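You operate a simulated robot arm through the tools that you are given. There is no shell and no other tool.

The job below is to be done with a simulated robot arm. You get a single attempt, and the scene is never put back.

## Task
Seal the vacuum bag, pump it flat and shut the valve again.
Fine: seal the bag and open the valve before pumping.

It is judged by the outcome, as a careful person would: the job done as asked, and still so three seconds after it is handed in. It fails if anything else is knocked over, pushed out of place, dropped, spilled or broken. A push-on lid holds only when it is set on centred and level and pressed home; a screw cap is set on level and turned clockwise until tight.

## Robot
A 6-joint arm with a two-finger parallel gripper, fixed in place. Base frame: the origin is on the floor under the middle of its stand, x ahead of it, y to its left, z up; the work surface is at about z = 800. Lengths are in mm, angles in rad, forces in N, time in s.
With the tool pointing down near the work surface it reaches from about 300 to 660 mm from the base axis. Its first joint turns from -2.007 to 2.007 rad. Payload 3.43 kg.
The TCP is the grasp point between the finger pads, 34 mm short of the fingertips. In the tool frame z runs along the fingers and y along their closing line. The gripper opens to 128 mm. The fingers are 24 mm wide and 12 mm thick; the gripper's body (48 by 130 mm) begins 96 mm behind the TCP.
Orientation is that of the tool frame in the base frame, as [roll, pitch, yaw] about the fixed x, y, z axes, in that order (R = Rz(yaw) Ry(pitch) Rx(roll)). With the fingers straight down and closing along the base's y, the tool's x points along the base's -x, its y along +y and its z along -z.

## Interface
- The arm moves only by the tool servo_tool. Its argument "deltas" is a list of rows, each a list of 6 numbers: the shift along the tool's x, y, z in units of 50 mm (1.0 is 50 mm), then the turn, a rotation vector about the tool's x, y, z in units of 5 degrees (1.0 is 5 degrees). In form: [[tx, ty, tz, wx, wy, wz], ...]. A call has 1 to 20 rows; each row shifts and turns the commanded pose from where the row before left it, along the tool's axes as they then stand. "hand" is the finger opening in mm, from 0 to 128, set as the call begins (left out, the last holds). A call with a number of a shift or a turn outside -1 to 1 is refused whole. A row lasts 0.2 s, in which the tool goes at most 50 mm and 0.15 rad; a call with a longer step from one row to the next is refused whole, and so is a gripper value outside its range. Where a pose cannot be reached the arm comes as near as it can. A force on the tool above 40 N (or 10 N above the force at the start of the call, whichever is more), or a blocked arm, ends the call early, and 0.2 s more pass. The fingers move at their own pace (about 153 mm/s each) and stop on an object; they squeeze with about 25 N. The grip force told is the motor's: it shows also when the fingers shut on nothing. Time passes only in rows, and 0.2 s behind the last, so rows that do not move let the fingers close. The reply holds the time, the measured pose of the TCP, the force on the tool along the base axes, the opening and the grip force, in the units named above and with some noise, with the torque about the TCP (base axes, N m) and any sound that the robot's microphone picked up.
- Cameras (640 x 400 px; columns grow to the right, rows downward): "scene" is fixed at [212.5, -501.2, 1554.1]; the picture's right is [0.96, -0.29, 0.00], its down [-0.23, -0.74, -0.63] and it looks along [0.18, 0.60, -0.78] (base axes); focal length 214 px, centre (320, 200). "wrist" rides on the gripper at [76, -11, -160] in the tool frame; the picture's right is [0.15, 0.99, 0.00], its down [-0.88, 0.13, -0.46] and it looks along [-0.45, 0.07, 0.89] (tool axes); focal length 234 px, centre (320, 200). There is no depth. A picture from a camera that has moved, and an enlarged one, comes with that camera's place and axes in the base frame and with its lens. The place of the scene camera against the robot may be out by one fixed shift of up to 12 mm in any direction.
- grab_frame(camera): a new picture of that camera. No time passes.
- raise_lower(by): slides the trunk up (or, below 0, down) by that many mm; the arm rides with it, the base frame stays. It gives what a move gives, with no picture.
- zoom(camera, box): a new picture of the part [left, top, right, bottom] of that camera's present view, enlarged. No time passes.
- sign_off(): hands the job in; it is judged then, once.

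Places have to be worked out from the pictures, the camera data and where the tool is seen. Open the gripper and draw the arm clear of the work before you hand the job in, unless the task says otherwise.

The tools are called after "Request:" as a command line: name --pt "numbers of a row" for each row, then --argument value for the rest, lists and objects as JSON in quotes. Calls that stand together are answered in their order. servo_tool: Moves the arm, as the interface text tells. Its arguments: {"type":"object","properties":{"deltas":{"type":"array","items":{"type":"array","items":{"type":"number"}}},"hand":{"type":"number"}},"required":["deltas"]} The other tools are called the same way: raise_lower (by) moves the trunk up or down; grab_frame (camera) takes a picture; zoom (camera, box) takes an enlarged picture of a part of a camera's view; sign_off () hands the job in.

At the start:

```text
clock: 0.0
tcp_pos: [275.3, -255.6, 1348.4]
tool_rot: [-3.141, -0.001, -3.141]
contact_force: [0.0, -0.1, -0.5]
wrist_torque: [0.01, 0.02, 0.02]
gripper_width: 128.0
gripper_force: 0.1
trunk travel left (down, up): [-839.0, 151.0]
```

scene: 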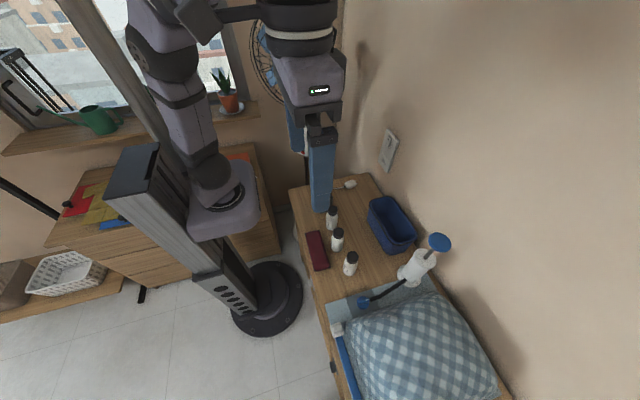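
wrist: 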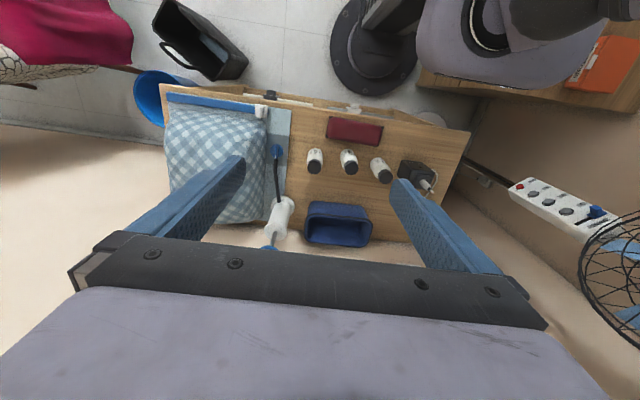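

I start by looking closely at the bag, the pump and the valve in both cameras before moving.

Request:
zoom --camera "scene" --box '[290, 170, 530, 320]'

Request:
zoom --camera "scene" --box '[300, 260, 520, 400]'

Request:
zoom --camera "wrist" --box '[140, 70, 340, 260]'

Request:
zoom --camera "wrist" --box '[240, 90, 480, 260]'

```text
2.67 times, centred on (410, 245) of scene
camera zoom: at [212.5, -501.2, 1554.1], right [0.96, -0.29, 0.0], down [-0.23, -0.74, -0.63], along [0.18, 0.6, -0.78], focal length 572 px, centre (80, 80)
```

zoom: 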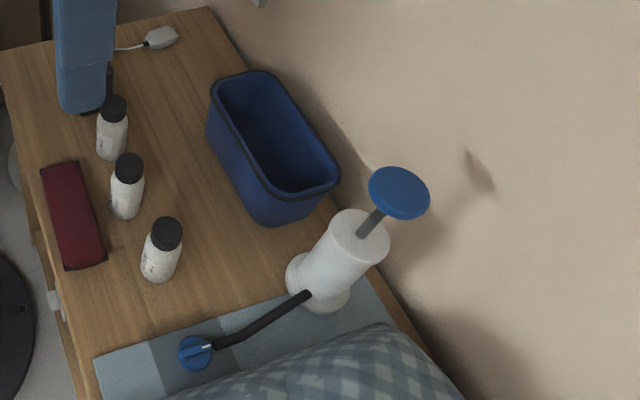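

```text
2.86 times, centred on (410, 330) of scene
camera zoom: at [212.5, -501.2, 1554.1], right [0.96, -0.29, 0.0], down [-0.23, -0.74, -0.63], along [0.18, 0.6, -0.78], focal length 613 px, centre (63, -171)
```

zoom: 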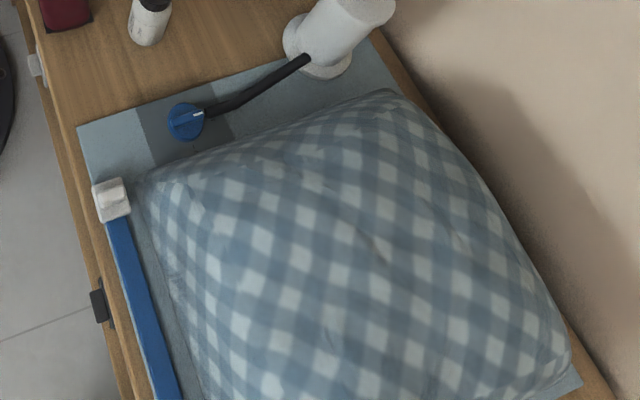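

```text
2.11 times, centred on (240, 165) of wrist
camera zoom: at [197.9, -267.0, 1508.7], right [-0.15, 0.99, 0.0], down [0.88, 0.13, 0.46], along [0.45, 0.07, -0.89], focal length 493 px, centre (488, 274)
```

zoom: 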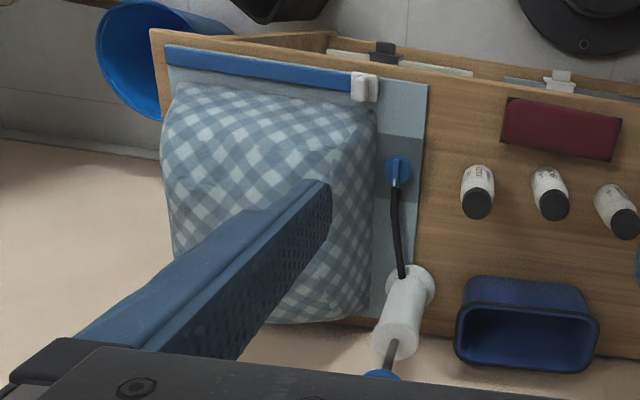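

```text
2.35 times, centred on (360, 175) of wrist
camera zoom: at [197.9, -267.0, 1508.7], right [-0.15, 0.99, 0.0], down [0.88, 0.13, 0.46], along [0.45, 0.07, -0.89], focal length 551 px, centre (226, 259)
```

zoom: 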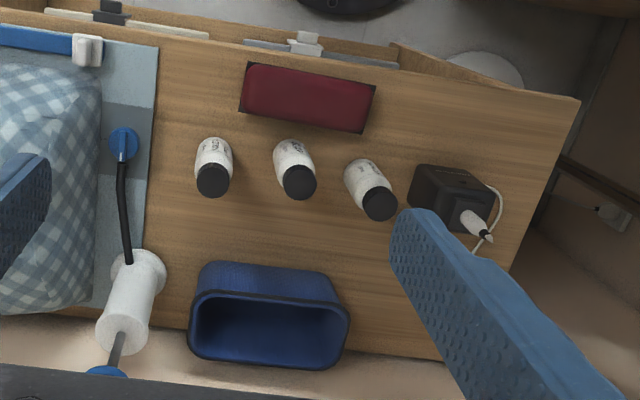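

The bag lies with its zip (blue strip) along the near edge at x≈299, the white slider at about (298,-416), the valve knob at about (403,-365), and the pump at about (590,-335) with its knob at z≈1040. I move the arm over the zip side and lower the trunk for a closer view.

Request:
servo_tool --pt "0.5 -0.97 0 0 0 0" --pt "0.5 -0.97 0 0 0 0" --pt "0.5 -0.97 0 0 0 0"

Request:
raise_lower --by -250

Request:
grab_frame --camera "wrist"

Request:
grab_frame --camera "scene"

```text
refused: row 1 steps farther than a row can; nothing moved
```

```text
clock: 2.6
tcp_pos: [274.5, -254.6, 1099.0]
tool_rot: [3.141, 0.0, 3.141]
contact_force: [-0.3, 0.2, -0.2]
wrist_torque: [-0.02, -0.05, -0.02]
gripper_width: 128.1
gripper_force: 0.0
trunk travel left (down, up): [-589.0, 401.0]
```

```text
taken
camera wrist: at [197.9, -267.0, 1258.7], right [-0.15, 0.99, 0.0], down [0.88, 0.13, 0.46], along [0.45, 0.07, -0.89], focal length 234 px, centre (320, 200)
```

wrist: 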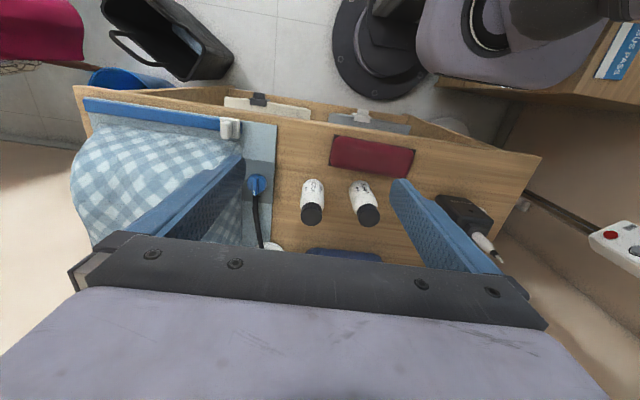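

```text
taken
```

scene: 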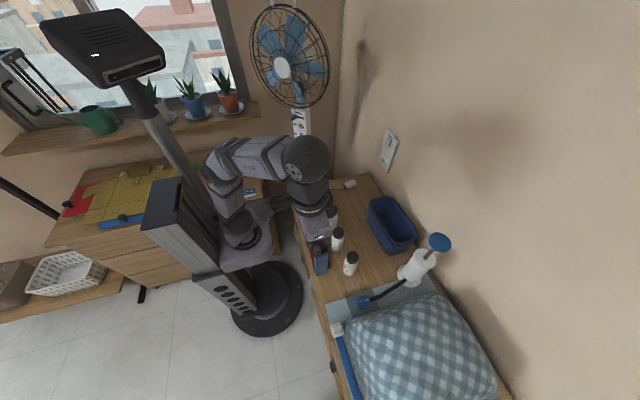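

The trunk is down by 250 and everything is clear. I shift the tool above the zip's slider in steps under 50 mm.

Request:
servo_tool --pt "0.375 -0.725 0 0 0 0" --pt "0.375 -0.725 0 0 0 0" --pt "0.375 -0.725 0 0 0 0" --pt "0.375 -0.725 0 0 0 0"

Request:
grab_frame --camera "wrist"

```text
clock: 3.6
tcp_pos: [191.9, -389.6, 1075.6]
tool_rot: [-3.139, 0.003, 3.14]
contact_force: [0.6, 0.3, -0.7]
wrist_torque: [0.03, -0.01, -0.02]
gripper_width: 127.9
gripper_force: 0.0
out of reach, approached as far as the arm can: row 3, 4
trunk travel left (down, up): [-589.0, 401.0]
```

```text
taken
camera wrist: at [116.1, -401.6, 1236.5], right [-0.15, 0.99, 0.0], down [0.88, 0.13, 0.46], along [0.45, 0.06, -0.89], focal length 234 px, centre (320, 200)
```

wrist: 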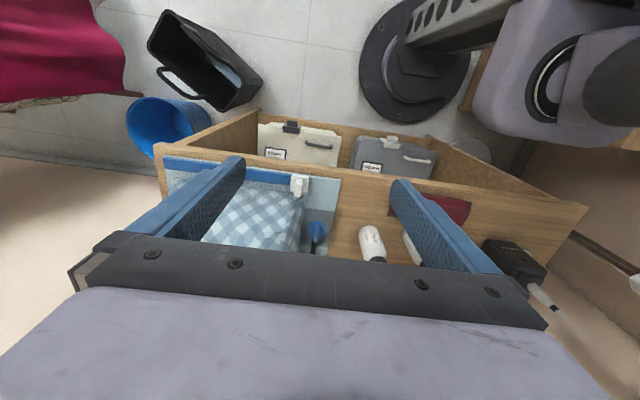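

The lowered trunk hurts reach at this height: the shoulder should sit near z≈1030 for work at table level. I bring the trunk back up 250 and then bring the tool down by itself.

Request:
raise_lower --by 250

Request:
servo_tool --pt "0 0 1 0 0 0" --pt "0 0 1 0 0 0" --pt "0 0 1 0 0 0" --pt "0 0 1 0 0 0" --pt "0 0 1 0 0 0"

Request:
grab_frame --camera "wrist"

Request:
grab_frame --camera "scene"

```text
clock: 6.2
tcp_pos: [192.1, -391.0, 1327.0]
tool_rot: [-3.137, 0.002, 3.141]
contact_force: [-0.1, -1.0, 0.6]
wrist_torque: [0.0, 0.03, 0.01]
gripper_width: 128.0
gripper_force: 0.1
trunk travel left (down, up): [-839.0, 151.0]
```

```text
clock: 7.4
tcp_pos: [196.3, -393.9, 1074.1]
tool_rot: [-3.136, 0.002, -3.14]
contact_force: [0.1, -0.6, 0.1]
wrist_torque: [0.01, 0.01, 0.01]
gripper_width: 128.3
gripper_force: 0.0
trunk travel left (down, up): [-839.0, 151.0]
```

```text
taken
camera wrist: at [119.9, -404.1, 1233.2], right [-0.15, 0.99, -0.01], down [0.88, 0.13, 0.46], along [0.45, 0.06, -0.89], focal length 234 px, centre (320, 200)
```

wrist: 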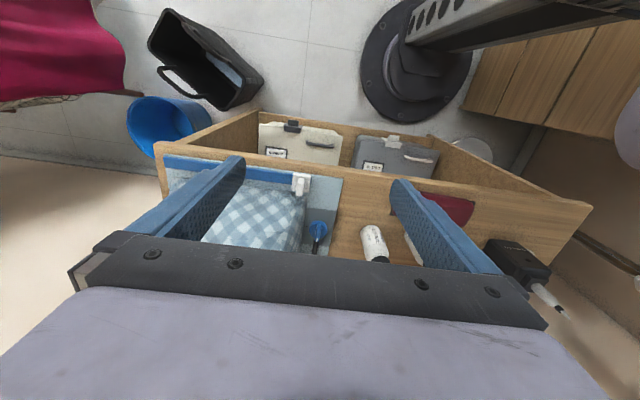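

```text
taken
```

scene: 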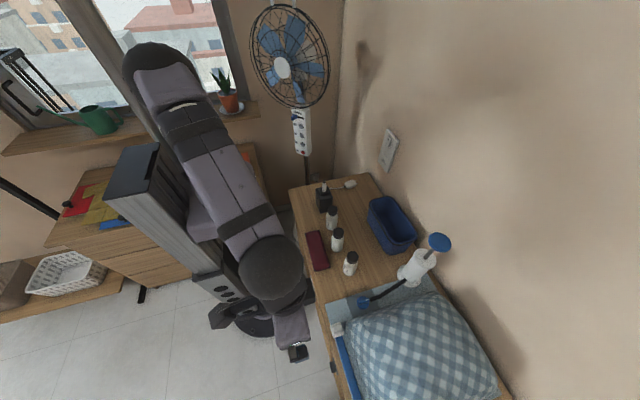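

Reach is good here. I zoom on the slider, the zip and the valve.

Request:
zoom --camera "wrist" --box '[150, 130, 350, 255]'

Request:
zoom --camera "scene" --box '[320, 270, 440, 345]'

Request:
zoom --camera "scene" --box '[320, 320, 448, 400]'

Request:
zoom --camera "scene" --box '[380, 220, 476, 300]'

```text
3.20 times, centred on (250, 192) of wrist
camera zoom: at [119.9, -404.1, 1233.2], right [-0.15, 0.99, -0.01], down [0.88, 0.13, 0.46], along [0.45, 0.06, -0.89], focal length 749 px, centre (544, 224)
```

zoom: 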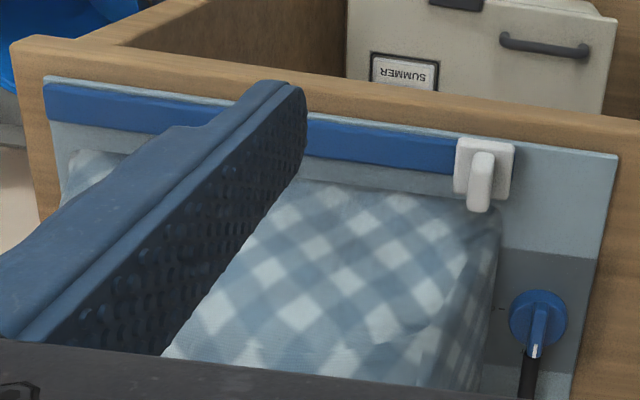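

```text
5.33 times, centred on (380, 308) of scene
camera zoom: at [212.5, -501.2, 1554.1], right [0.96, -0.29, 0.0], down [-0.23, -0.74, -0.63], along [0.18, 0.6, -0.78], focal length 1144 px, centre (0, -373)
```

zoom: 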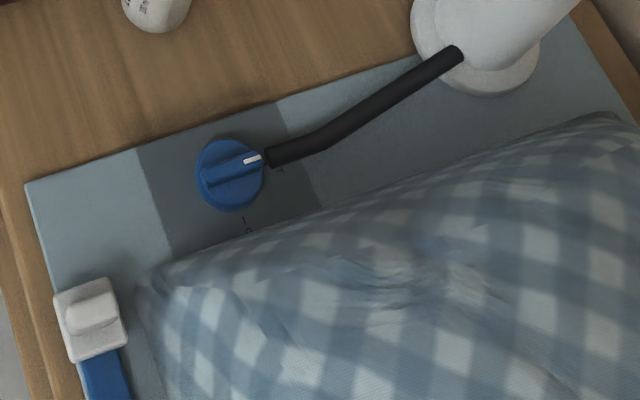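

```text
5.00 times, centred on (384, 360) of scene
camera zoom: at [212.5, -501.2, 1554.1], right [0.96, -0.29, 0.0], down [-0.23, -0.74, -0.63], along [0.18, 0.6, -0.78], focal length 1072 px, centre (0, -600)
```

zoom: 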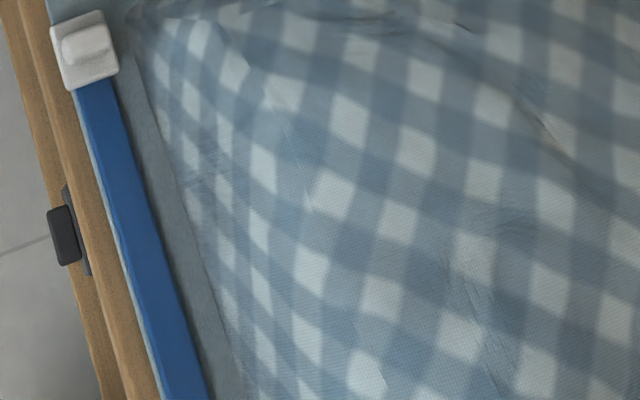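

```text
5.00 times, centred on (428, 260) of scene
camera zoom: at [212.5, -501.2, 1554.1], right [0.96, -0.29, 0.0], down [-0.23, -0.74, -0.63], along [0.18, 0.6, -0.78], focal length 1072 px, centre (-220, -100)
```

zoom: 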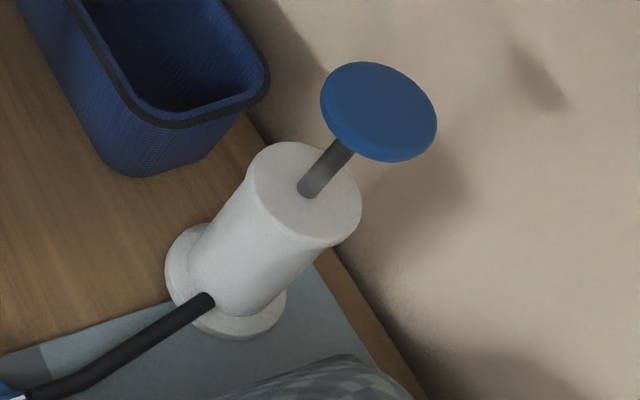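

The valve knob has a raised ridge with a white pointer toward the hose, and there seem to be marks around it. I zoom in to read them.

Request:
zoom --camera "scene" --box '[350, 290, 382, 318]'

Request:
zoom --camera "wrist" --box '[296, 210, 344, 250]'

Request:
zoom --camera "wrist" --box '[280, 165, 328, 205]'

```text
14.29 times, centred on (366, 304) of scene
camera zoom: at [212.5, -501.2, 1554.1], right [0.96, -0.29, 0.0], down [-0.23, -0.74, -0.63], along [0.18, 0.6, -0.78], focal length 3064 px, centre (-337, -1286)
```

zoom: 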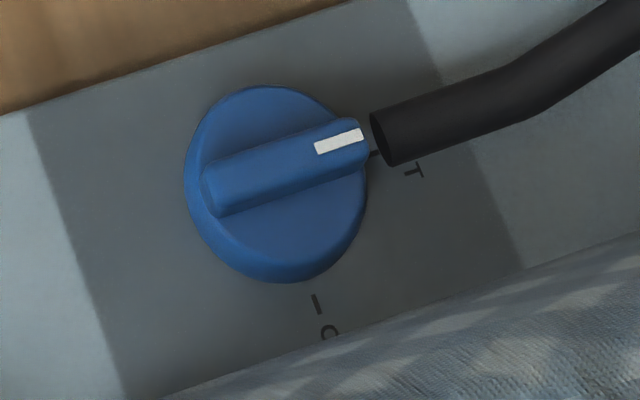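

```text
10.00 times, centred on (320, 230) of wrist
camera zoom: at [119.9, -404.1, 1233.2], right [-0.15, 0.99, -0.01], down [0.88, 0.13, 0.46], along [0.45, 0.06, -0.89], focal length 2342 px, centre (320, -100)
```

zoom: 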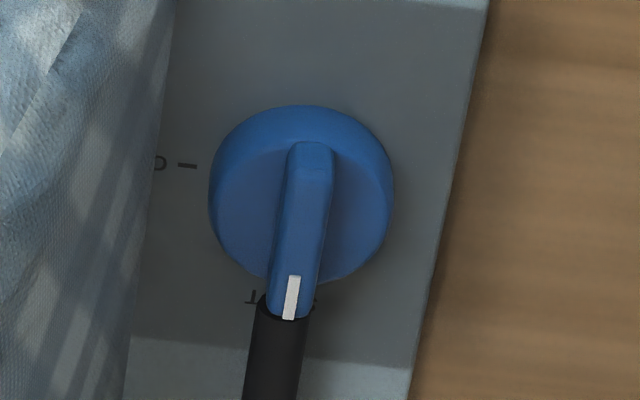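

```text
10.00 times, centred on (304, 185) of wrist
camera zoom: at [119.9, -404.1, 1233.2], right [-0.15, 0.99, -0.01], down [0.88, 0.13, 0.46], along [0.45, 0.06, -0.89], focal length 2342 px, centre (480, 350)
```

zoom: 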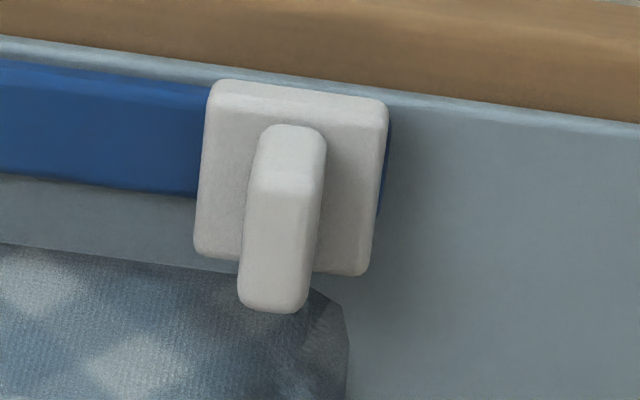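

The pointer is on SHUT (+x, "…T" visible), and OPEN ("O…") is on the −y side, so opening is 90° clockwise from above. The slider must run along the zip to the far (−y) end. I go lower for a parallax view of the slider's height.

Request:
servo_tool --pt "-0.2 0.4 0.8 0 0 0" --pt "-0.2 0.4 0.8 0 0 0" --pt "0 0 0.9 0 0 0" --hand 128

Request:
grab_frame --camera "wrist"

Request:
zoom --camera "wrist" --box '[180, 100, 340, 200]'

```text
clock: 8.2
tcp_pos: [214.7, -351.2, 949.1]
tool_rot: [-3.138, 0.001, -3.141]
contact_force: [0.6, 1.3, 0.0]
wrist_torque: [0.04, 0.0, -0.02]
gripper_width: 127.7
gripper_force: 0.0
trunk travel left (down, up): [-839.0, 151.0]
```

```text
taken
camera wrist: at [137.6, -362.4, 1109.6], right [-0.15, 0.99, 0.0], down [0.88, 0.13, 0.46], along [0.45, 0.06, -0.89], focal length 234 px, centre (320, 200)
```

wrist: 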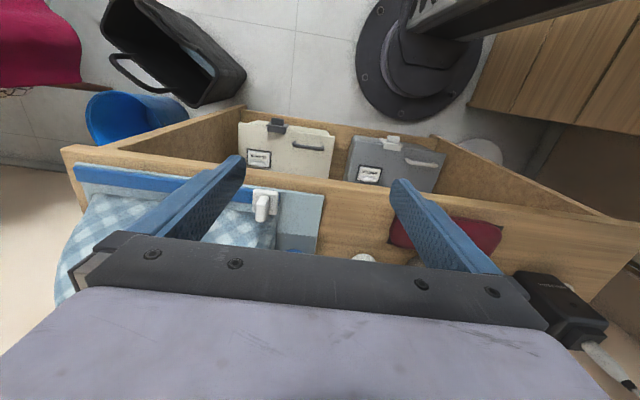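

```text
4.00 times, centred on (260, 150) of wrist
camera zoom: at [137.6, -362.4, 1109.6], right [-0.15, 0.99, 0.0], down [0.88, 0.13, 0.46], along [0.45, 0.06, -0.89], focal length 937 px, centre (560, 400)
```

zoom: 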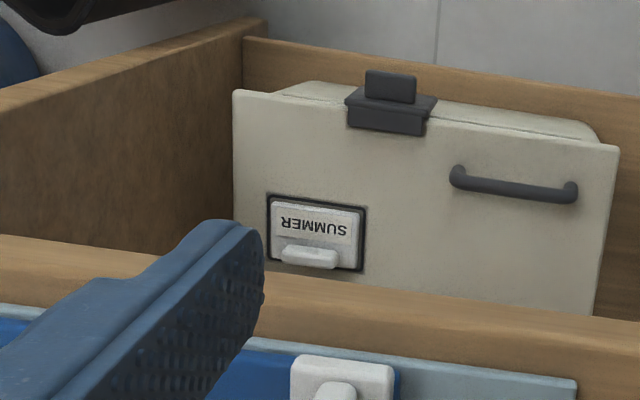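

I zoom at the slider from this second viewpoint.

Request:
zoom --camera "wrist" --box '[236, 178, 300, 228]'

Request:
zoom --camera "scene" --box '[322, 318, 354, 346]'

```text
8.00 times, centred on (268, 203) of wrist
camera zoom: at [137.6, -362.4, 1109.6], right [-0.15, 0.99, 0.0], down [0.88, 0.13, 0.46], along [0.45, 0.06, -0.89], focal length 1873 px, centre (736, 176)
```

zoom: 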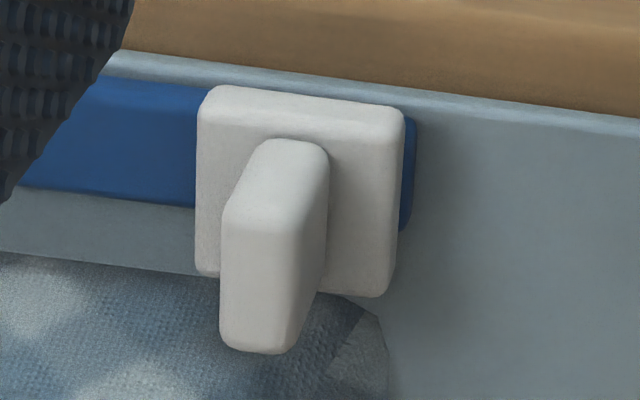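

```text
14.29 times, centred on (338, 332) of scene
camera zoom: at [212.5, -501.2, 1554.1], right [0.96, -0.29, 0.0], down [-0.23, -0.74, -0.63], along [0.18, 0.6, -0.78], focal length 3064 px, centre (63, -1686)
```

zoom: 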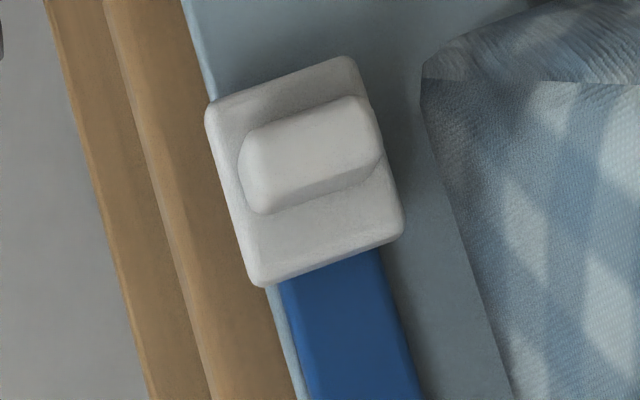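

The slider's fin is at x≈288–317, y≈−418, plate top z≈822, fin top z≈844. The zip's far end (y≈−680) is past straight-down reach, so I'll push the fin with closed fingers tilted 30° outward. I close and tilt now, then move to just behind the slider, high.

Request:
servo_tool --pt "0 0 0 1 0 0" --pt "0 0 0 1 0 0" --pt "0 0 0 1 0 0" --pt "0 0 0 1 0 0" --pt "0 0 0 1 0 0" --pt "0 0 0 1 0 0" --hand 0

Request:
servo_tool --pt "-0.58 0.04 0.35 0 0 0" --pt "-0.58 0.04 0.35 0 0 0" --pt "-0.58 0.04 0.35 0 0 0"

Request:
grab_frame --camera "wrist"

Request:
grab_frame --camera "scene"

```text
clock: 9.6
tcp_pos: [212.6, -349.9, 951.5]
tool_rot: [-2.614, 0.002, 3.14]
contact_force: [-0.3, -0.6, -0.2]
wrist_torque: [0.01, 0.05, -0.03]
gripper_width: 0.0
gripper_force: 25.2
trunk travel left (down, up): [-839.0, 151.0]
```

```text
clock: 10.4
tcp_pos: [300.6, -369.9, 904.0]
tool_rot: [-2.615, 0.001, -3.141]
contact_force: [0.3, -0.1, -0.1]
wrist_torque: [0.0, 0.0, 0.0]
gripper_width: 0.2
gripper_force: 24.6
trunk travel left (down, up): [-839.0, 151.0]
```

```text
taken
camera wrist: at [224.9, -300.1, 1048.2], right [-0.15, 0.85, -0.5], down [0.88, 0.34, 0.33], along [0.45, -0.39, -0.8], focal length 234 px, centre (320, 200)
```

wrist: 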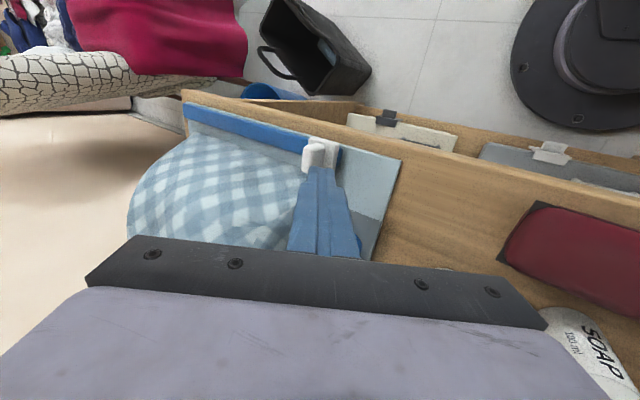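

```text
taken
```

scene: 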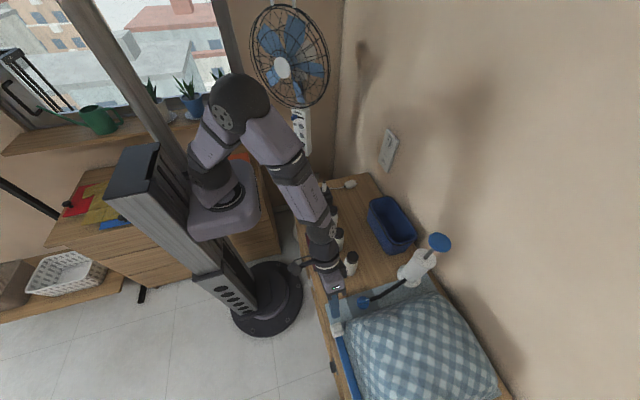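

The fingers are over the slider's right side. I zoom to check alignment with the fin before descending.

Request:
zoom --camera "wrist" --box '[260, 110, 400, 210]'

Request:
zoom --camera "scene" --box '[300, 230, 400, 350]'

```text
4.00 times, centred on (330, 160) of wrist
camera zoom: at [224.9, -300.1, 1048.2], right [-0.15, 0.85, -0.5], down [0.88, 0.34, 0.33], along [0.45, -0.39, -0.8], focal length 937 px, centre (280, 360)
```

zoom: 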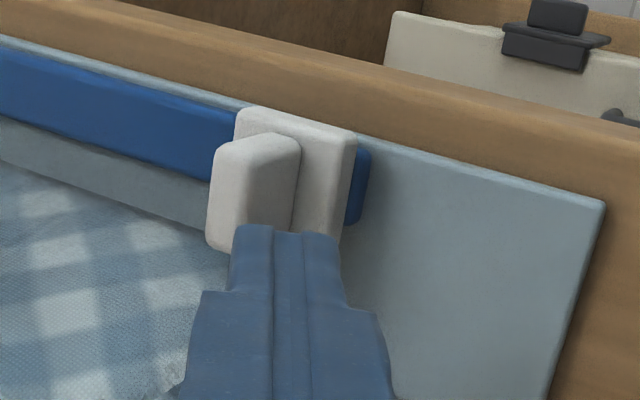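

```text
3.33 times, centred on (350, 290) of scene
camera zoom: at [212.5, -501.2, 1554.1], right [0.96, -0.29, 0.0], down [-0.23, -0.74, -0.63], along [0.18, 0.6, -0.78], focal length 715 px, centre (220, -100)
```

zoom: 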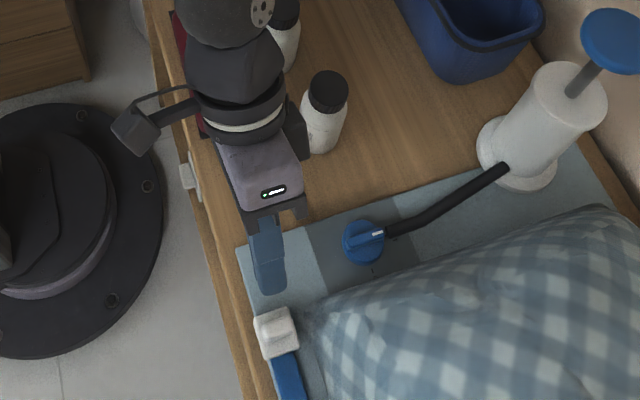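

Fingertips line up with the fin. I descend so that the leading tip edge is at about z=834, just behind the fin.

Request:
servo_tool --pt "-0.015 0.2 0.4 0 0 0" --pt "-0.015 0.2 0.4 0 0 0" --pt "0 0 0 0 0 0"

Request:
zoom --camera "wrist" --box '[260, 110, 400, 210]'

Request:
zoom --camera "scene" --box '[310, 290, 370, 350]'

```text
clock: 11.2
tcp_pos: [302.8, -374.0, 859.5]
tool_rot: [-2.614, 0.003, 3.14]
contact_force: [0.6, -0.7, -0.4]
wrist_torque: [-0.03, 0.01, -0.03]
gripper_width: 0.0
gripper_force: 25.5
trunk travel left (down, up): [-839.0, 151.0]
```

```text
4.00 times, centred on (330, 160) of wrist
camera zoom: at [225.5, -304.4, 1003.4], right [-0.14, 0.85, -0.5], down [0.88, 0.34, 0.33], along [0.45, -0.39, -0.8], focal length 937 px, centre (280, 360)
```

zoom: 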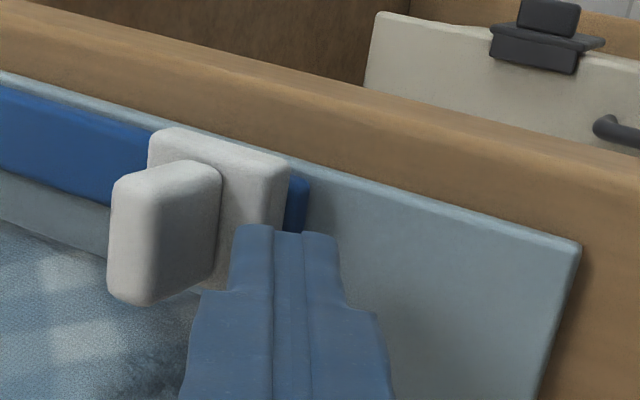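

```text
6.67 times, centred on (340, 320) of scene
camera zoom: at [212.5, -501.2, 1554.1], right [0.96, -0.29, 0.0], down [-0.23, -0.74, -0.63], along [0.18, 0.6, -0.78], focal length 1430 px, centre (187, -600)
```

zoom: 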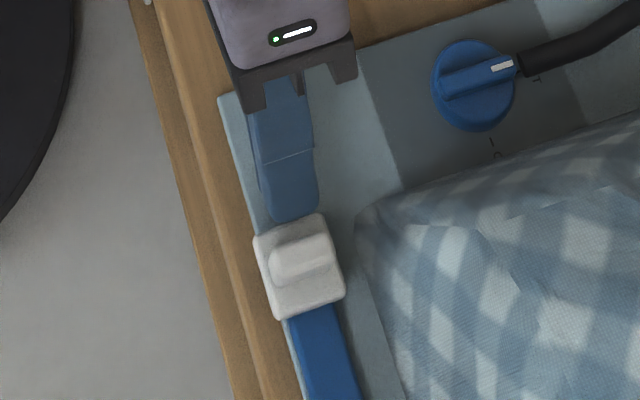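

The tip is level behind the fin. I push gently in −y by 25 mm and watch the force.

Request:
servo_tool --pt "0 -0.144 0.083 0 0 0" --pt "0 -0.144 0.083 0 0 0" --pt "0 -0.144 0.083 0 0 0"

Request:
zoom --camera "wrist" --box '[240, 110, 380, 210]'

Request:
zoom --camera "scene" --box '[310, 290, 370, 350]'

```text
clock: 12.0
tcp_pos: [301.2, -400.0, 858.2]
tool_rot: [-2.615, 0.002, 3.141]
contact_force: [-0.4, 1.3, 0.5]
wrist_torque: [0.04, 0.01, -0.02]
gripper_width: 0.0
gripper_force: 25.3
trunk travel left (down, up): [-839.0, 151.0]
```

```text
4.00 times, centred on (310, 160) of wrist
camera zoom: at [225.7, -329.5, 1002.3], right [-0.15, 0.85, -0.5], down [0.88, 0.34, 0.33], along [0.45, -0.39, -0.8], focal length 937 px, centre (360, 360)
```

zoom: 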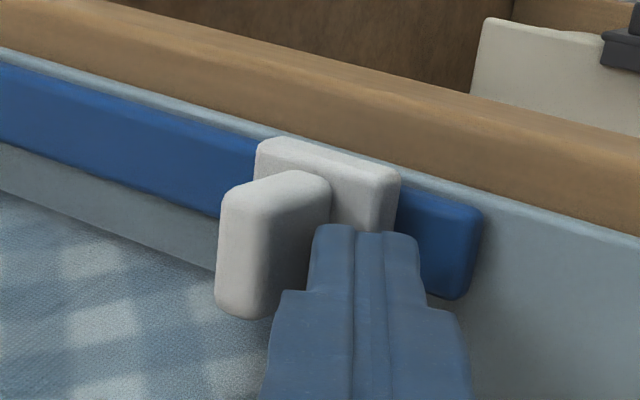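

```text
6.67 times, centred on (340, 320) of scene
camera zoom: at [212.5, -501.2, 1554.1], right [0.96, -0.29, 0.0], down [-0.23, -0.74, -0.63], along [0.18, 0.6, -0.78], focal length 1430 px, centre (187, -600)
```

zoom: 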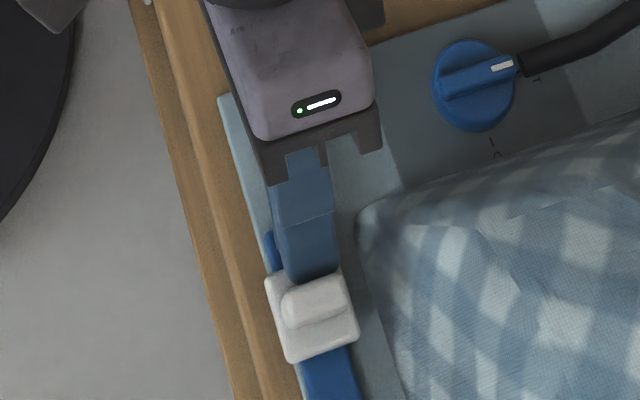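

The slider slides with little force and stays aligned. I keep pushing along the zip.

Request:
servo_tool --pt "0 -0.346 0.2 0 0 0" --pt "0 -0.346 0.2 0 0 0" --pt "0 -0.346 0.2 0 0 0" --pt "0 -0.346 0.2 0 0 0" --pt "0 -0.346 0.2 0 0 0"

Request:
grab_frame --camera "scene"

Request:
grab_frame --camera "wrist"

```text
clock: 13.2
tcp_pos: [299.4, -501.1, 861.5]
tool_rot: [-2.614, 0.002, 3.14]
contact_force: [-0.7, 0.4, -0.7]
wrist_torque: [0.01, -0.03, 0.02]
gripper_width: 0.0
gripper_force: 25.5
trunk travel left (down, up): [-839.0, 151.0]
```

```text
taken
```

scene: 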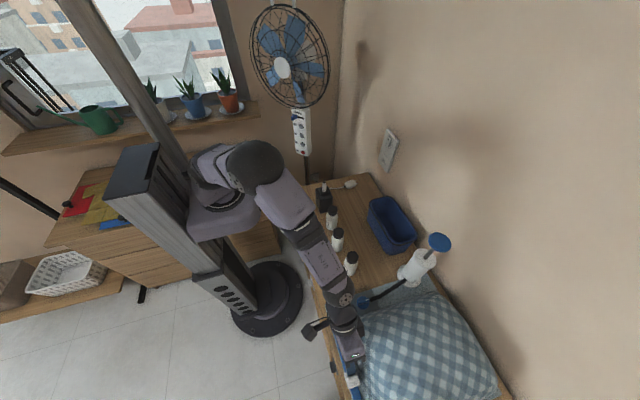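

```text
taken
camera wrist: at [223.7, -430.2, 1004.8], right [-0.15, 0.85, -0.5], down [0.88, 0.34, 0.33], along [0.45, -0.39, -0.8], focal length 234 px, centre (320, 200)
```

wrist: 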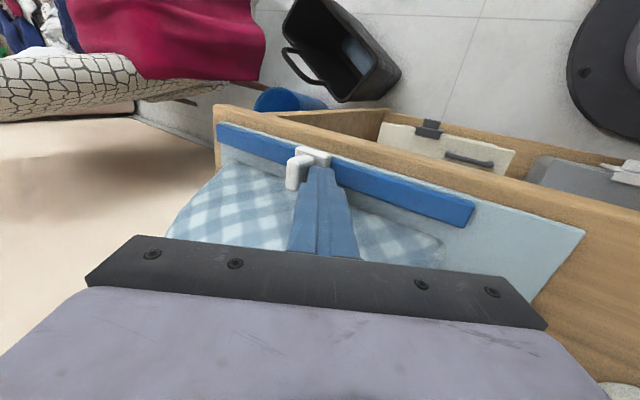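

About halfway along, still aligned. I push on another 100 mm.

Request:
servo_tool --pt "-0.02 -0.326 0.235 0 0 0" --pt "0 -0.346 0.2 0 0 0" --pt "0 -0.346 0.2 0 0 0" --pt "0 -0.346 0.2 0 0 0" --pt "0 -0.346 0.2 0 0 0"

Request:
grab_frame --camera "wrist"

Request:
zoom --camera "wrist" --box '[200, 100, 360, 200]'

```text
clock: 14.4
tcp_pos: [305.1, -601.0, 857.3]
tool_rot: [-2.612, 0.001, -3.139]
contact_force: [0.5, -0.5, 0.0]
wrist_torque: [-0.01, -0.01, -0.02]
gripper_width: 0.1
gripper_force: 24.9
trunk travel left (down, up): [-839.0, 151.0]
```

```text
taken
camera wrist: at [229.1, -531.1, 1000.3], right [-0.15, 0.85, -0.5], down [0.88, 0.34, 0.33], along [0.45, -0.39, -0.8], focal length 234 px, centre (320, 200)
```

wrist: 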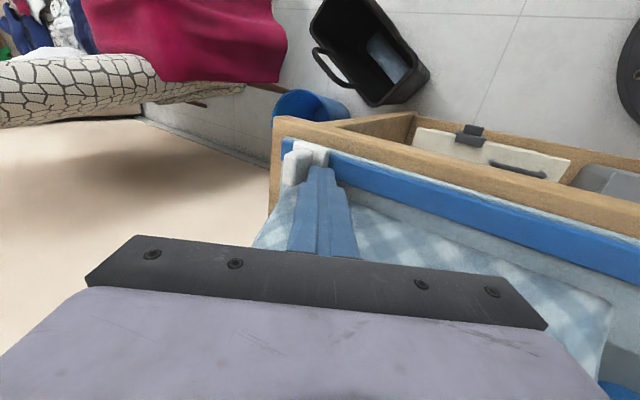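

```text
4.00 times, centred on (280, 150) of wrist
camera zoom: at [229.1, -531.1, 1000.3], right [-0.15, 0.85, -0.5], down [0.88, 0.34, 0.33], along [0.45, -0.39, -0.8], focal length 937 px, centre (480, 400)
```

zoom: 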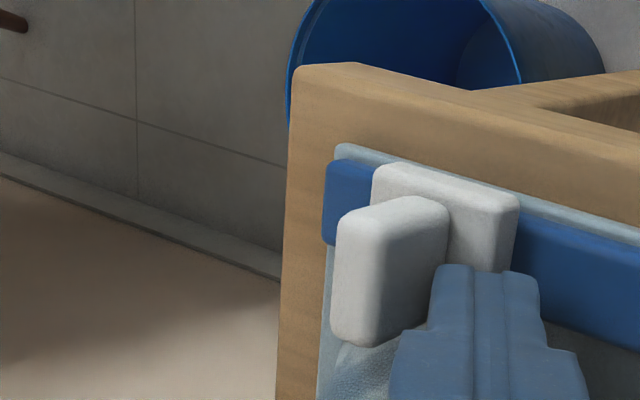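

The slider is about 10 mm short of the strip's end. I finish with small steps and watch for the end stop in the force.

Request:
servo_tool --pt "0 -0.069 0.04 0 0 0" --pt "0 -0.069 0.04 0 0 0" --pt "0 -0.035 0.02 0 0 0"

Request:
zoom --camera "wrist" --box '[200, 100, 360, 200]'

```text
clock: 15.2
tcp_pos: [304.0, -610.7, 856.7]
tool_rot: [-2.614, 0.003, 3.139]
contact_force: [0.5, 1.2, -0.2]
wrist_torque: [0.03, -0.01, 0.0]
gripper_width: 0.0
gripper_force: 24.7
trunk travel left (down, up): [-839.0, 151.0]
```

```text
4.00 times, centred on (280, 150) of wrist
camera zoom: at [227.2, -539.4, 1001.4], right [-0.15, 0.85, -0.5], down [0.88, 0.34, 0.33], along [0.45, -0.39, -0.8], focal length 937 px, centre (480, 400)
```

zoom: 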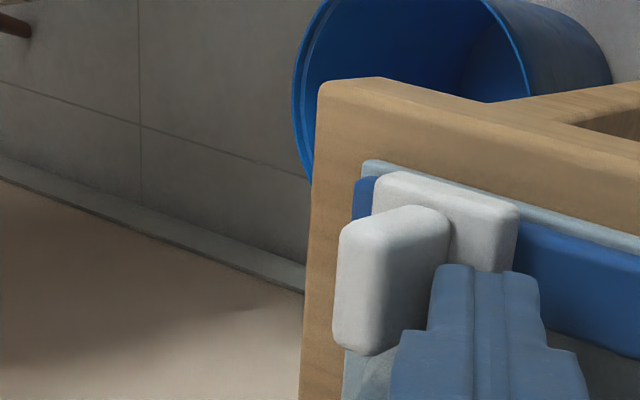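

The slider is still moving freely with a few mm of strip left. I push a little more toward the stop.

Request:
servo_tool --pt "0 -0.035 0.02 0 0 0" --pt "0 -0.035 0.02 0 0 0" --pt "0 0 0 0 0 0"

Request:
zoom --camera "wrist" --box '[200, 100, 360, 200]'

```text
clock: 16.0
tcp_pos: [303.2, -613.7, 858.1]
tool_rot: [-2.614, 0.004, -3.14]
contact_force: [0.3, -0.4, -0.4]
wrist_torque: [0.03, 0.04, 0.0]
gripper_width: 0.1
gripper_force: 25.0
trunk travel left (down, up): [-839.0, 151.0]
```

```text
4.00 times, centred on (280, 150) of wrist
camera zoom: at [226.7, -544.0, 1001.7], right [-0.15, 0.85, -0.5], down [0.88, 0.34, 0.33], along [0.45, -0.39, -0.8], focal length 937 px, centre (480, 400)
```

zoom: 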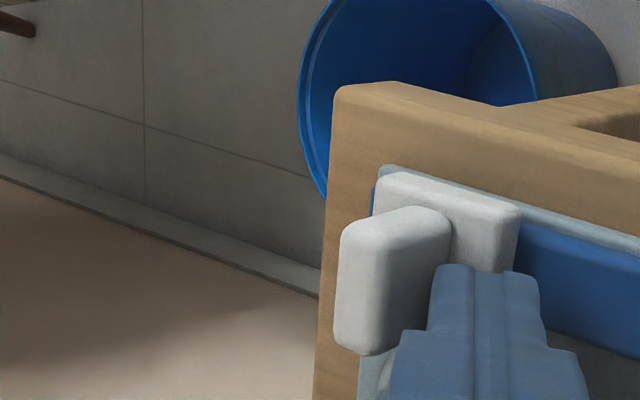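

It's almost flush with the strip's end; there is still no stop force. I go on in 2 mm steps.

Request:
servo_tool --pt "0 -0.035 0.02 0 0 0" --pt "0 -0.035 0.02 0 0 0" --pt "0 0 0 0 0 0"

Request:
zoom --camera "wrist" --box '[200, 100, 360, 200]'

```text
clock: 16.8
tcp_pos: [302.1, -617.4, 855.3]
tool_rot: [-2.615, 0.001, -3.141]
contact_force: [-0.4, -0.2, -0.5]
wrist_torque: [0.0, -0.02, 0.02]
gripper_width: 0.0
gripper_force: 25.4
trunk travel left (down, up): [-839.0, 151.0]
```

```text
4.00 times, centred on (280, 150) of wrist
camera zoom: at [226.7, -547.5, 1000.5], right [-0.15, 0.85, -0.5], down [0.88, 0.34, 0.33], along [0.45, -0.39, -0.8], focal length 937 px, centre (480, 400)
```

zoom: 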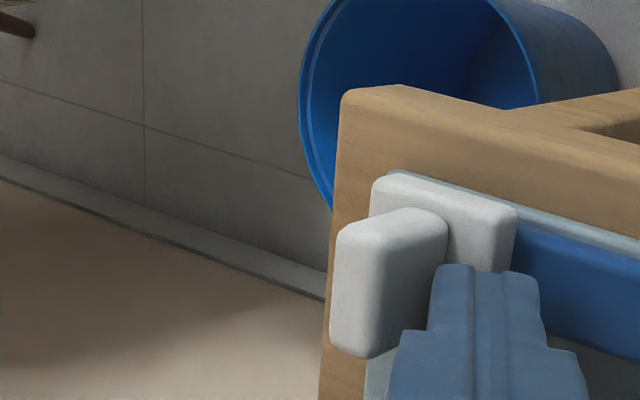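

The slider's plate now hides the strip's end from this angle (about −676), with the plate edge near −668, so a few mm may remain. I continue until a stop is felt.

Request:
servo_tool --pt "0 -0.035 0.02 0 0 0" --pt "0 -0.035 0.02 0 0 0" --pt "0 0 0 0 0 0"

Request:
zoom --camera "wrist" --box '[200, 100, 360, 200]'

```text
clock: 17.6
tcp_pos: [303.3, -620.1, 856.5]
tool_rot: [-2.617, 0.001, -3.141]
contact_force: [0.8, 11.7, -1.1]
wrist_torque: [0.33, -0.05, 0.02]
gripper_width: 0.0
gripper_force: 24.7
trunk travel left (down, up): [-839.0, 151.0]
```

```text
4.00 times, centred on (280, 150) of wrist
camera zoom: at [227.0, -550.2, 1000.9], right [-0.15, 0.86, -0.5], down [0.88, 0.34, 0.33], along [0.45, -0.39, -0.8], focal length 937 px, centre (480, 400)
```

zoom: 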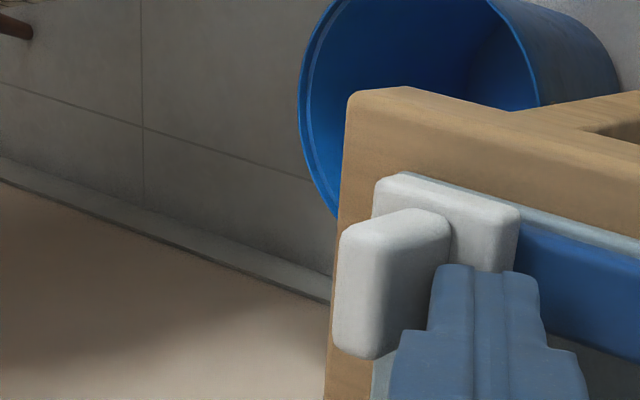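

11.7 N of reaction: the end stop. I nudge 1 mm more to confirm it's fully home, then back off.

Request:
servo_tool --pt "0 -0.02 0.012 0 0 0" --pt "0 0 0 0 0 0"

Request:
servo_tool --pt "0 0.173 -0.1 0 0 0" --pt "0 0.173 -0.1 0 0 0" --pt "0 -0.25 -0.433 0 0 0" --pt "0 -0.25 -0.433 0 0 0" --pt "0 -0.25 -0.433 0 0 0"

Request:
grab_frame --camera "wrist"

Request:
zoom --camera "wrist" --box '[240, 100, 400, 200]'

```text
clock: 18.2
tcp_pos: [302.6, -620.4, 858.8]
tool_rot: [-2.617, -0.001, -3.141]
contact_force: [1.5, 20.6, -4.3]
wrist_torque: [0.59, -0.04, 0.05]
gripper_width: 0.1
gripper_force: 25.3
trunk travel left (down, up): [-839.0, 151.0]
```

```text
clock: 19.4
tcp_pos: [301.5, -604.9, 934.4]
tool_rot: [-2.612, 0.001, -3.141]
contact_force: [-0.4, 0.1, -0.5]
wrist_torque: [-0.04, 0.0, -0.02]
gripper_width: 0.0
gripper_force: 25.0
trunk travel left (down, up): [-839.0, 151.0]
```

```text
taken
camera wrist: at [225.6, -532.9, 1078.3], right [-0.15, 0.85, -0.5], down [0.88, 0.34, 0.33], along [0.45, -0.39, -0.8], focal length 234 px, centre (320, 200)
```

wrist: 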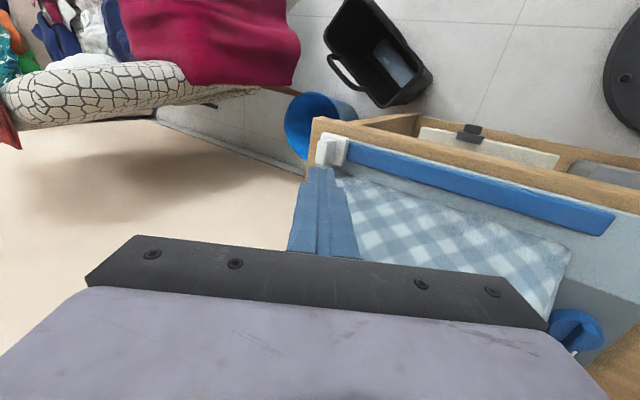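

```text
4.00 times, centred on (320, 150) of wrist
camera zoom: at [225.6, -532.9, 1078.3], right [-0.15, 0.85, -0.5], down [0.88, 0.34, 0.33], along [0.45, -0.39, -0.8], focal length 937 px, centre (320, 400)
```

zoom: 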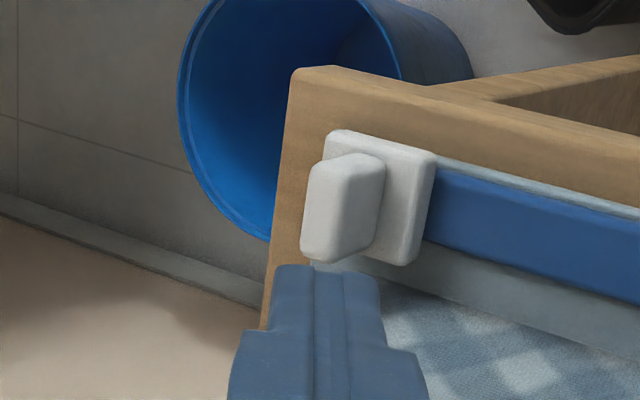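

The zip is sealed: the slider sits at its far stop. Now I retreat along the zip, straighten the tool, open the fingers, and place the camera over the valve.

Request:
servo_tool --pt "0 0.75 -0.433 0 0 0" --pt "0 0.75 -0.433 0 0 0" --pt "0 0.75 -0.433 0 0 0"

Request:
servo_tool --pt "0 0 0 -1 0 0" --pt "0 0 0 -1 0 0" --pt "0 0 0 -1 0 0" --pt "0 0 0 -1 0 0" --pt "0 0 0 -1 0 0" --pt "0 0 0 -1 0 0" --pt "-0.19 0.727 -0.173 0 0 0" --pt "-0.19 0.727 -0.173 0 0 0" --pt "-0.19 0.727 -0.173 0 0 0" --hand 40

Request:
grab_frame --camera "wrist"

Request:
grab_frame --camera "scene"

```text
clock: 20.2
tcp_pos: [302.4, -473.2, 932.2]
tool_rot: [-2.614, 0.002, -3.141]
contact_force: [-0.9, -0.4, 0.0]
wrist_torque: [-0.05, 0.03, 0.0]
gripper_width: 0.1
gripper_force: 25.0
trunk travel left (down, up): [-839.0, 151.0]
```

```text
clock: 22.2
tcp_pos: [331.0, -364.1, 957.4]
tool_rot: [-3.136, 0.001, -3.14]
contact_force: [-0.2, 0.2, 0.0]
wrist_torque: [-0.03, 0.04, -0.01]
gripper_width: 40.0
gripper_force: 0.1
trunk travel left (down, up): [-839.0, 151.0]
```

```text
taken
camera wrist: at [254.1, -374.7, 1117.7], right [-0.15, 0.99, -0.01], down [0.88, 0.13, 0.46], along [0.45, 0.06, -0.89], focal length 234 px, centre (320, 200)
```

wrist: 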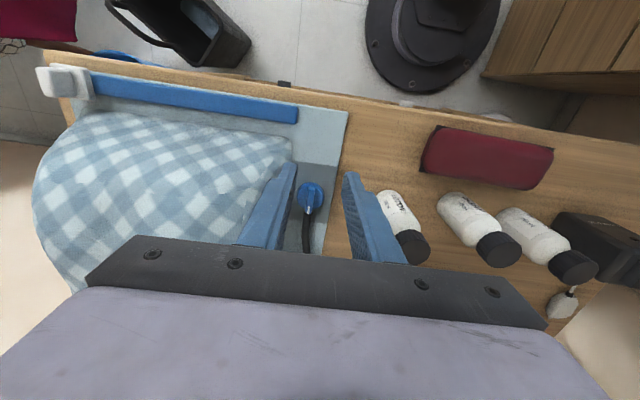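

```text
taken
```

scene: 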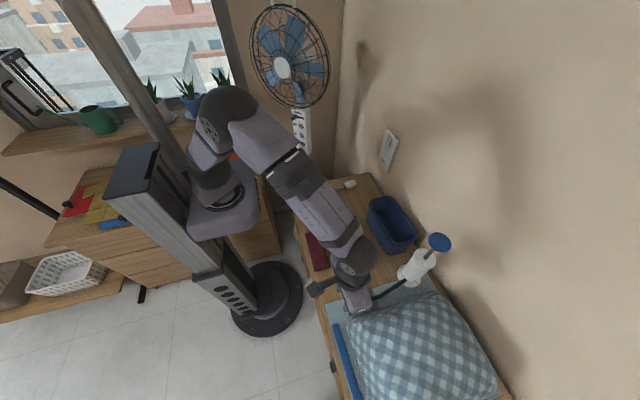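

The valve is in view between the fingers. I zoom in for its exact place and ridge height.

Request:
zoom --camera "wrist" --box '[280, 165, 344, 215]'

Request:
zoom --camera "wrist" --box '[220, 140, 380, 260]'

```text
8.00 times, centred on (312, 190) of wrist
camera zoom: at [254.1, -374.7, 1117.7], right [-0.15, 0.99, -0.01], down [0.88, 0.13, 0.46], along [0.45, 0.06, -0.89], focal length 1873 px, centre (384, 280)
```

zoom: 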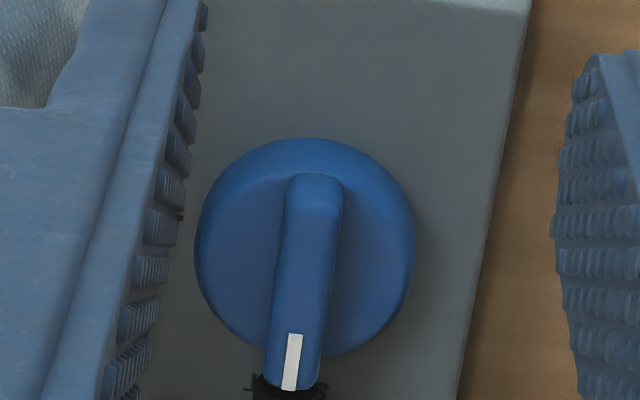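

```text
3.33 times, centred on (300, 200) of wrist
camera zoom: at [254.1, -374.7, 1117.7], right [-0.15, 0.99, -0.01], down [0.88, 0.13, 0.46], along [0.45, 0.06, -0.89], focal length 781 px, centre (387, 200)
```

zoom: 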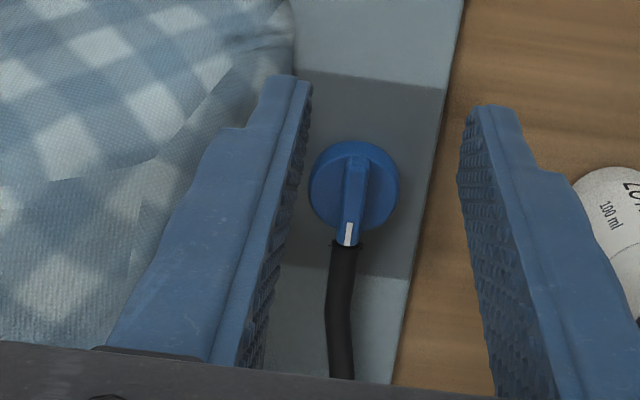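

Valve disc centre comes out at about (406,−367), disc diameter 40 mm, ridge along x about 10 mm wide. I move above it with the fingers set to a 26 mm gap and check alignment.

Request:
servo_tool --pt "-0.75 -0.03 0.4 0 0 0" --pt "-0.75 -0.03 0.4 0 0 0" --pt "0 0 0.35 0 0 0" --hand 26

Request:
grab_frame --camera "wrist"

Request:
zoom --camera "wrist" --box '[240, 90, 400, 210]'

Request:
zoom --camera "scene" --box '[335, 265, 415, 325]'

```text
clock: 23.0
tcp_pos: [406.2, -368.6, 898.7]
tool_rot: [-3.138, 0.002, -3.141]
contact_force: [0.0, -0.3, 0.3]
wrist_torque: [0.0, 0.03, 0.03]
gripper_width: 25.8
gripper_force: 0.0
trunk travel left (down, up): [-839.0, 151.0]
```

```text
taken
camera wrist: at [329.9, -378.3, 1059.4], right [-0.15, 0.99, 0.0], down [0.88, 0.13, 0.46], along [0.45, 0.06, -0.89], focal length 234 px, centre (320, 200)
```

wrist: 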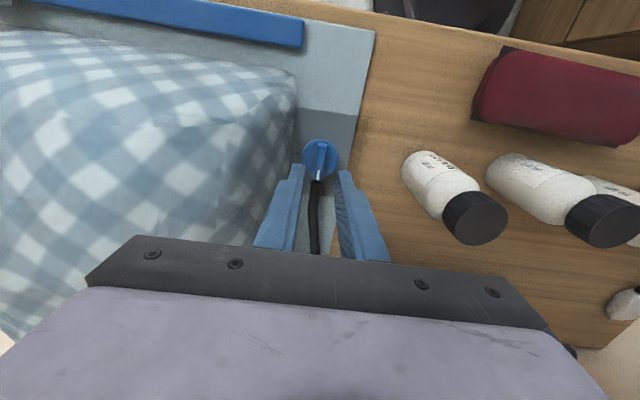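

```text
3.33 times, centred on (320, 150) of wrist
camera zoom: at [329.9, -378.3, 1059.4], right [-0.15, 0.99, 0.0], down [0.88, 0.13, 0.46], along [0.45, 0.06, -0.89], focal length 781 px, centre (320, 367)
```

zoom: 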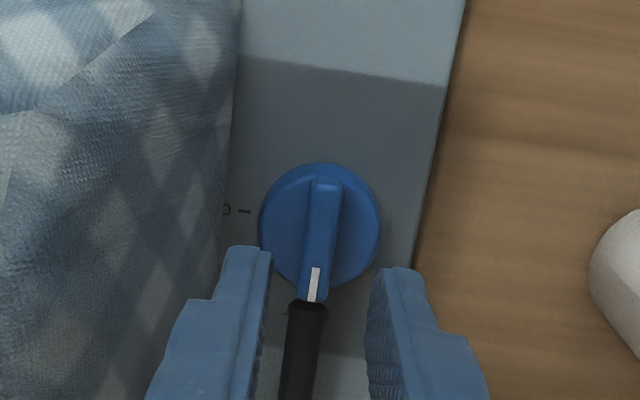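

```text
6.67 times, centred on (375, 295) of scene
camera zoom: at [212.5, -501.2, 1554.1], right [0.96, -0.29, 0.0], down [-0.23, -0.74, -0.63], along [0.18, 0.6, -0.78], focal length 1430 px, centre (-47, -433)
```

zoom: 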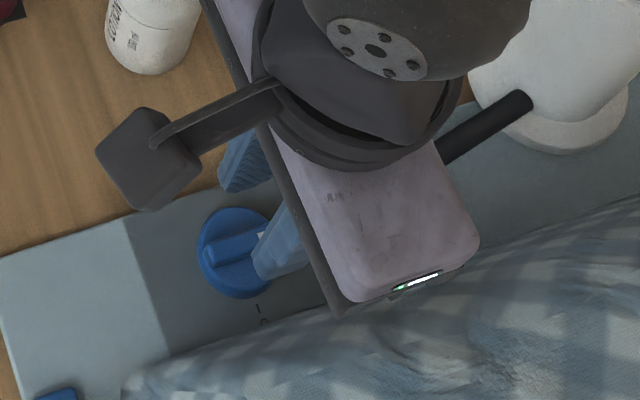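

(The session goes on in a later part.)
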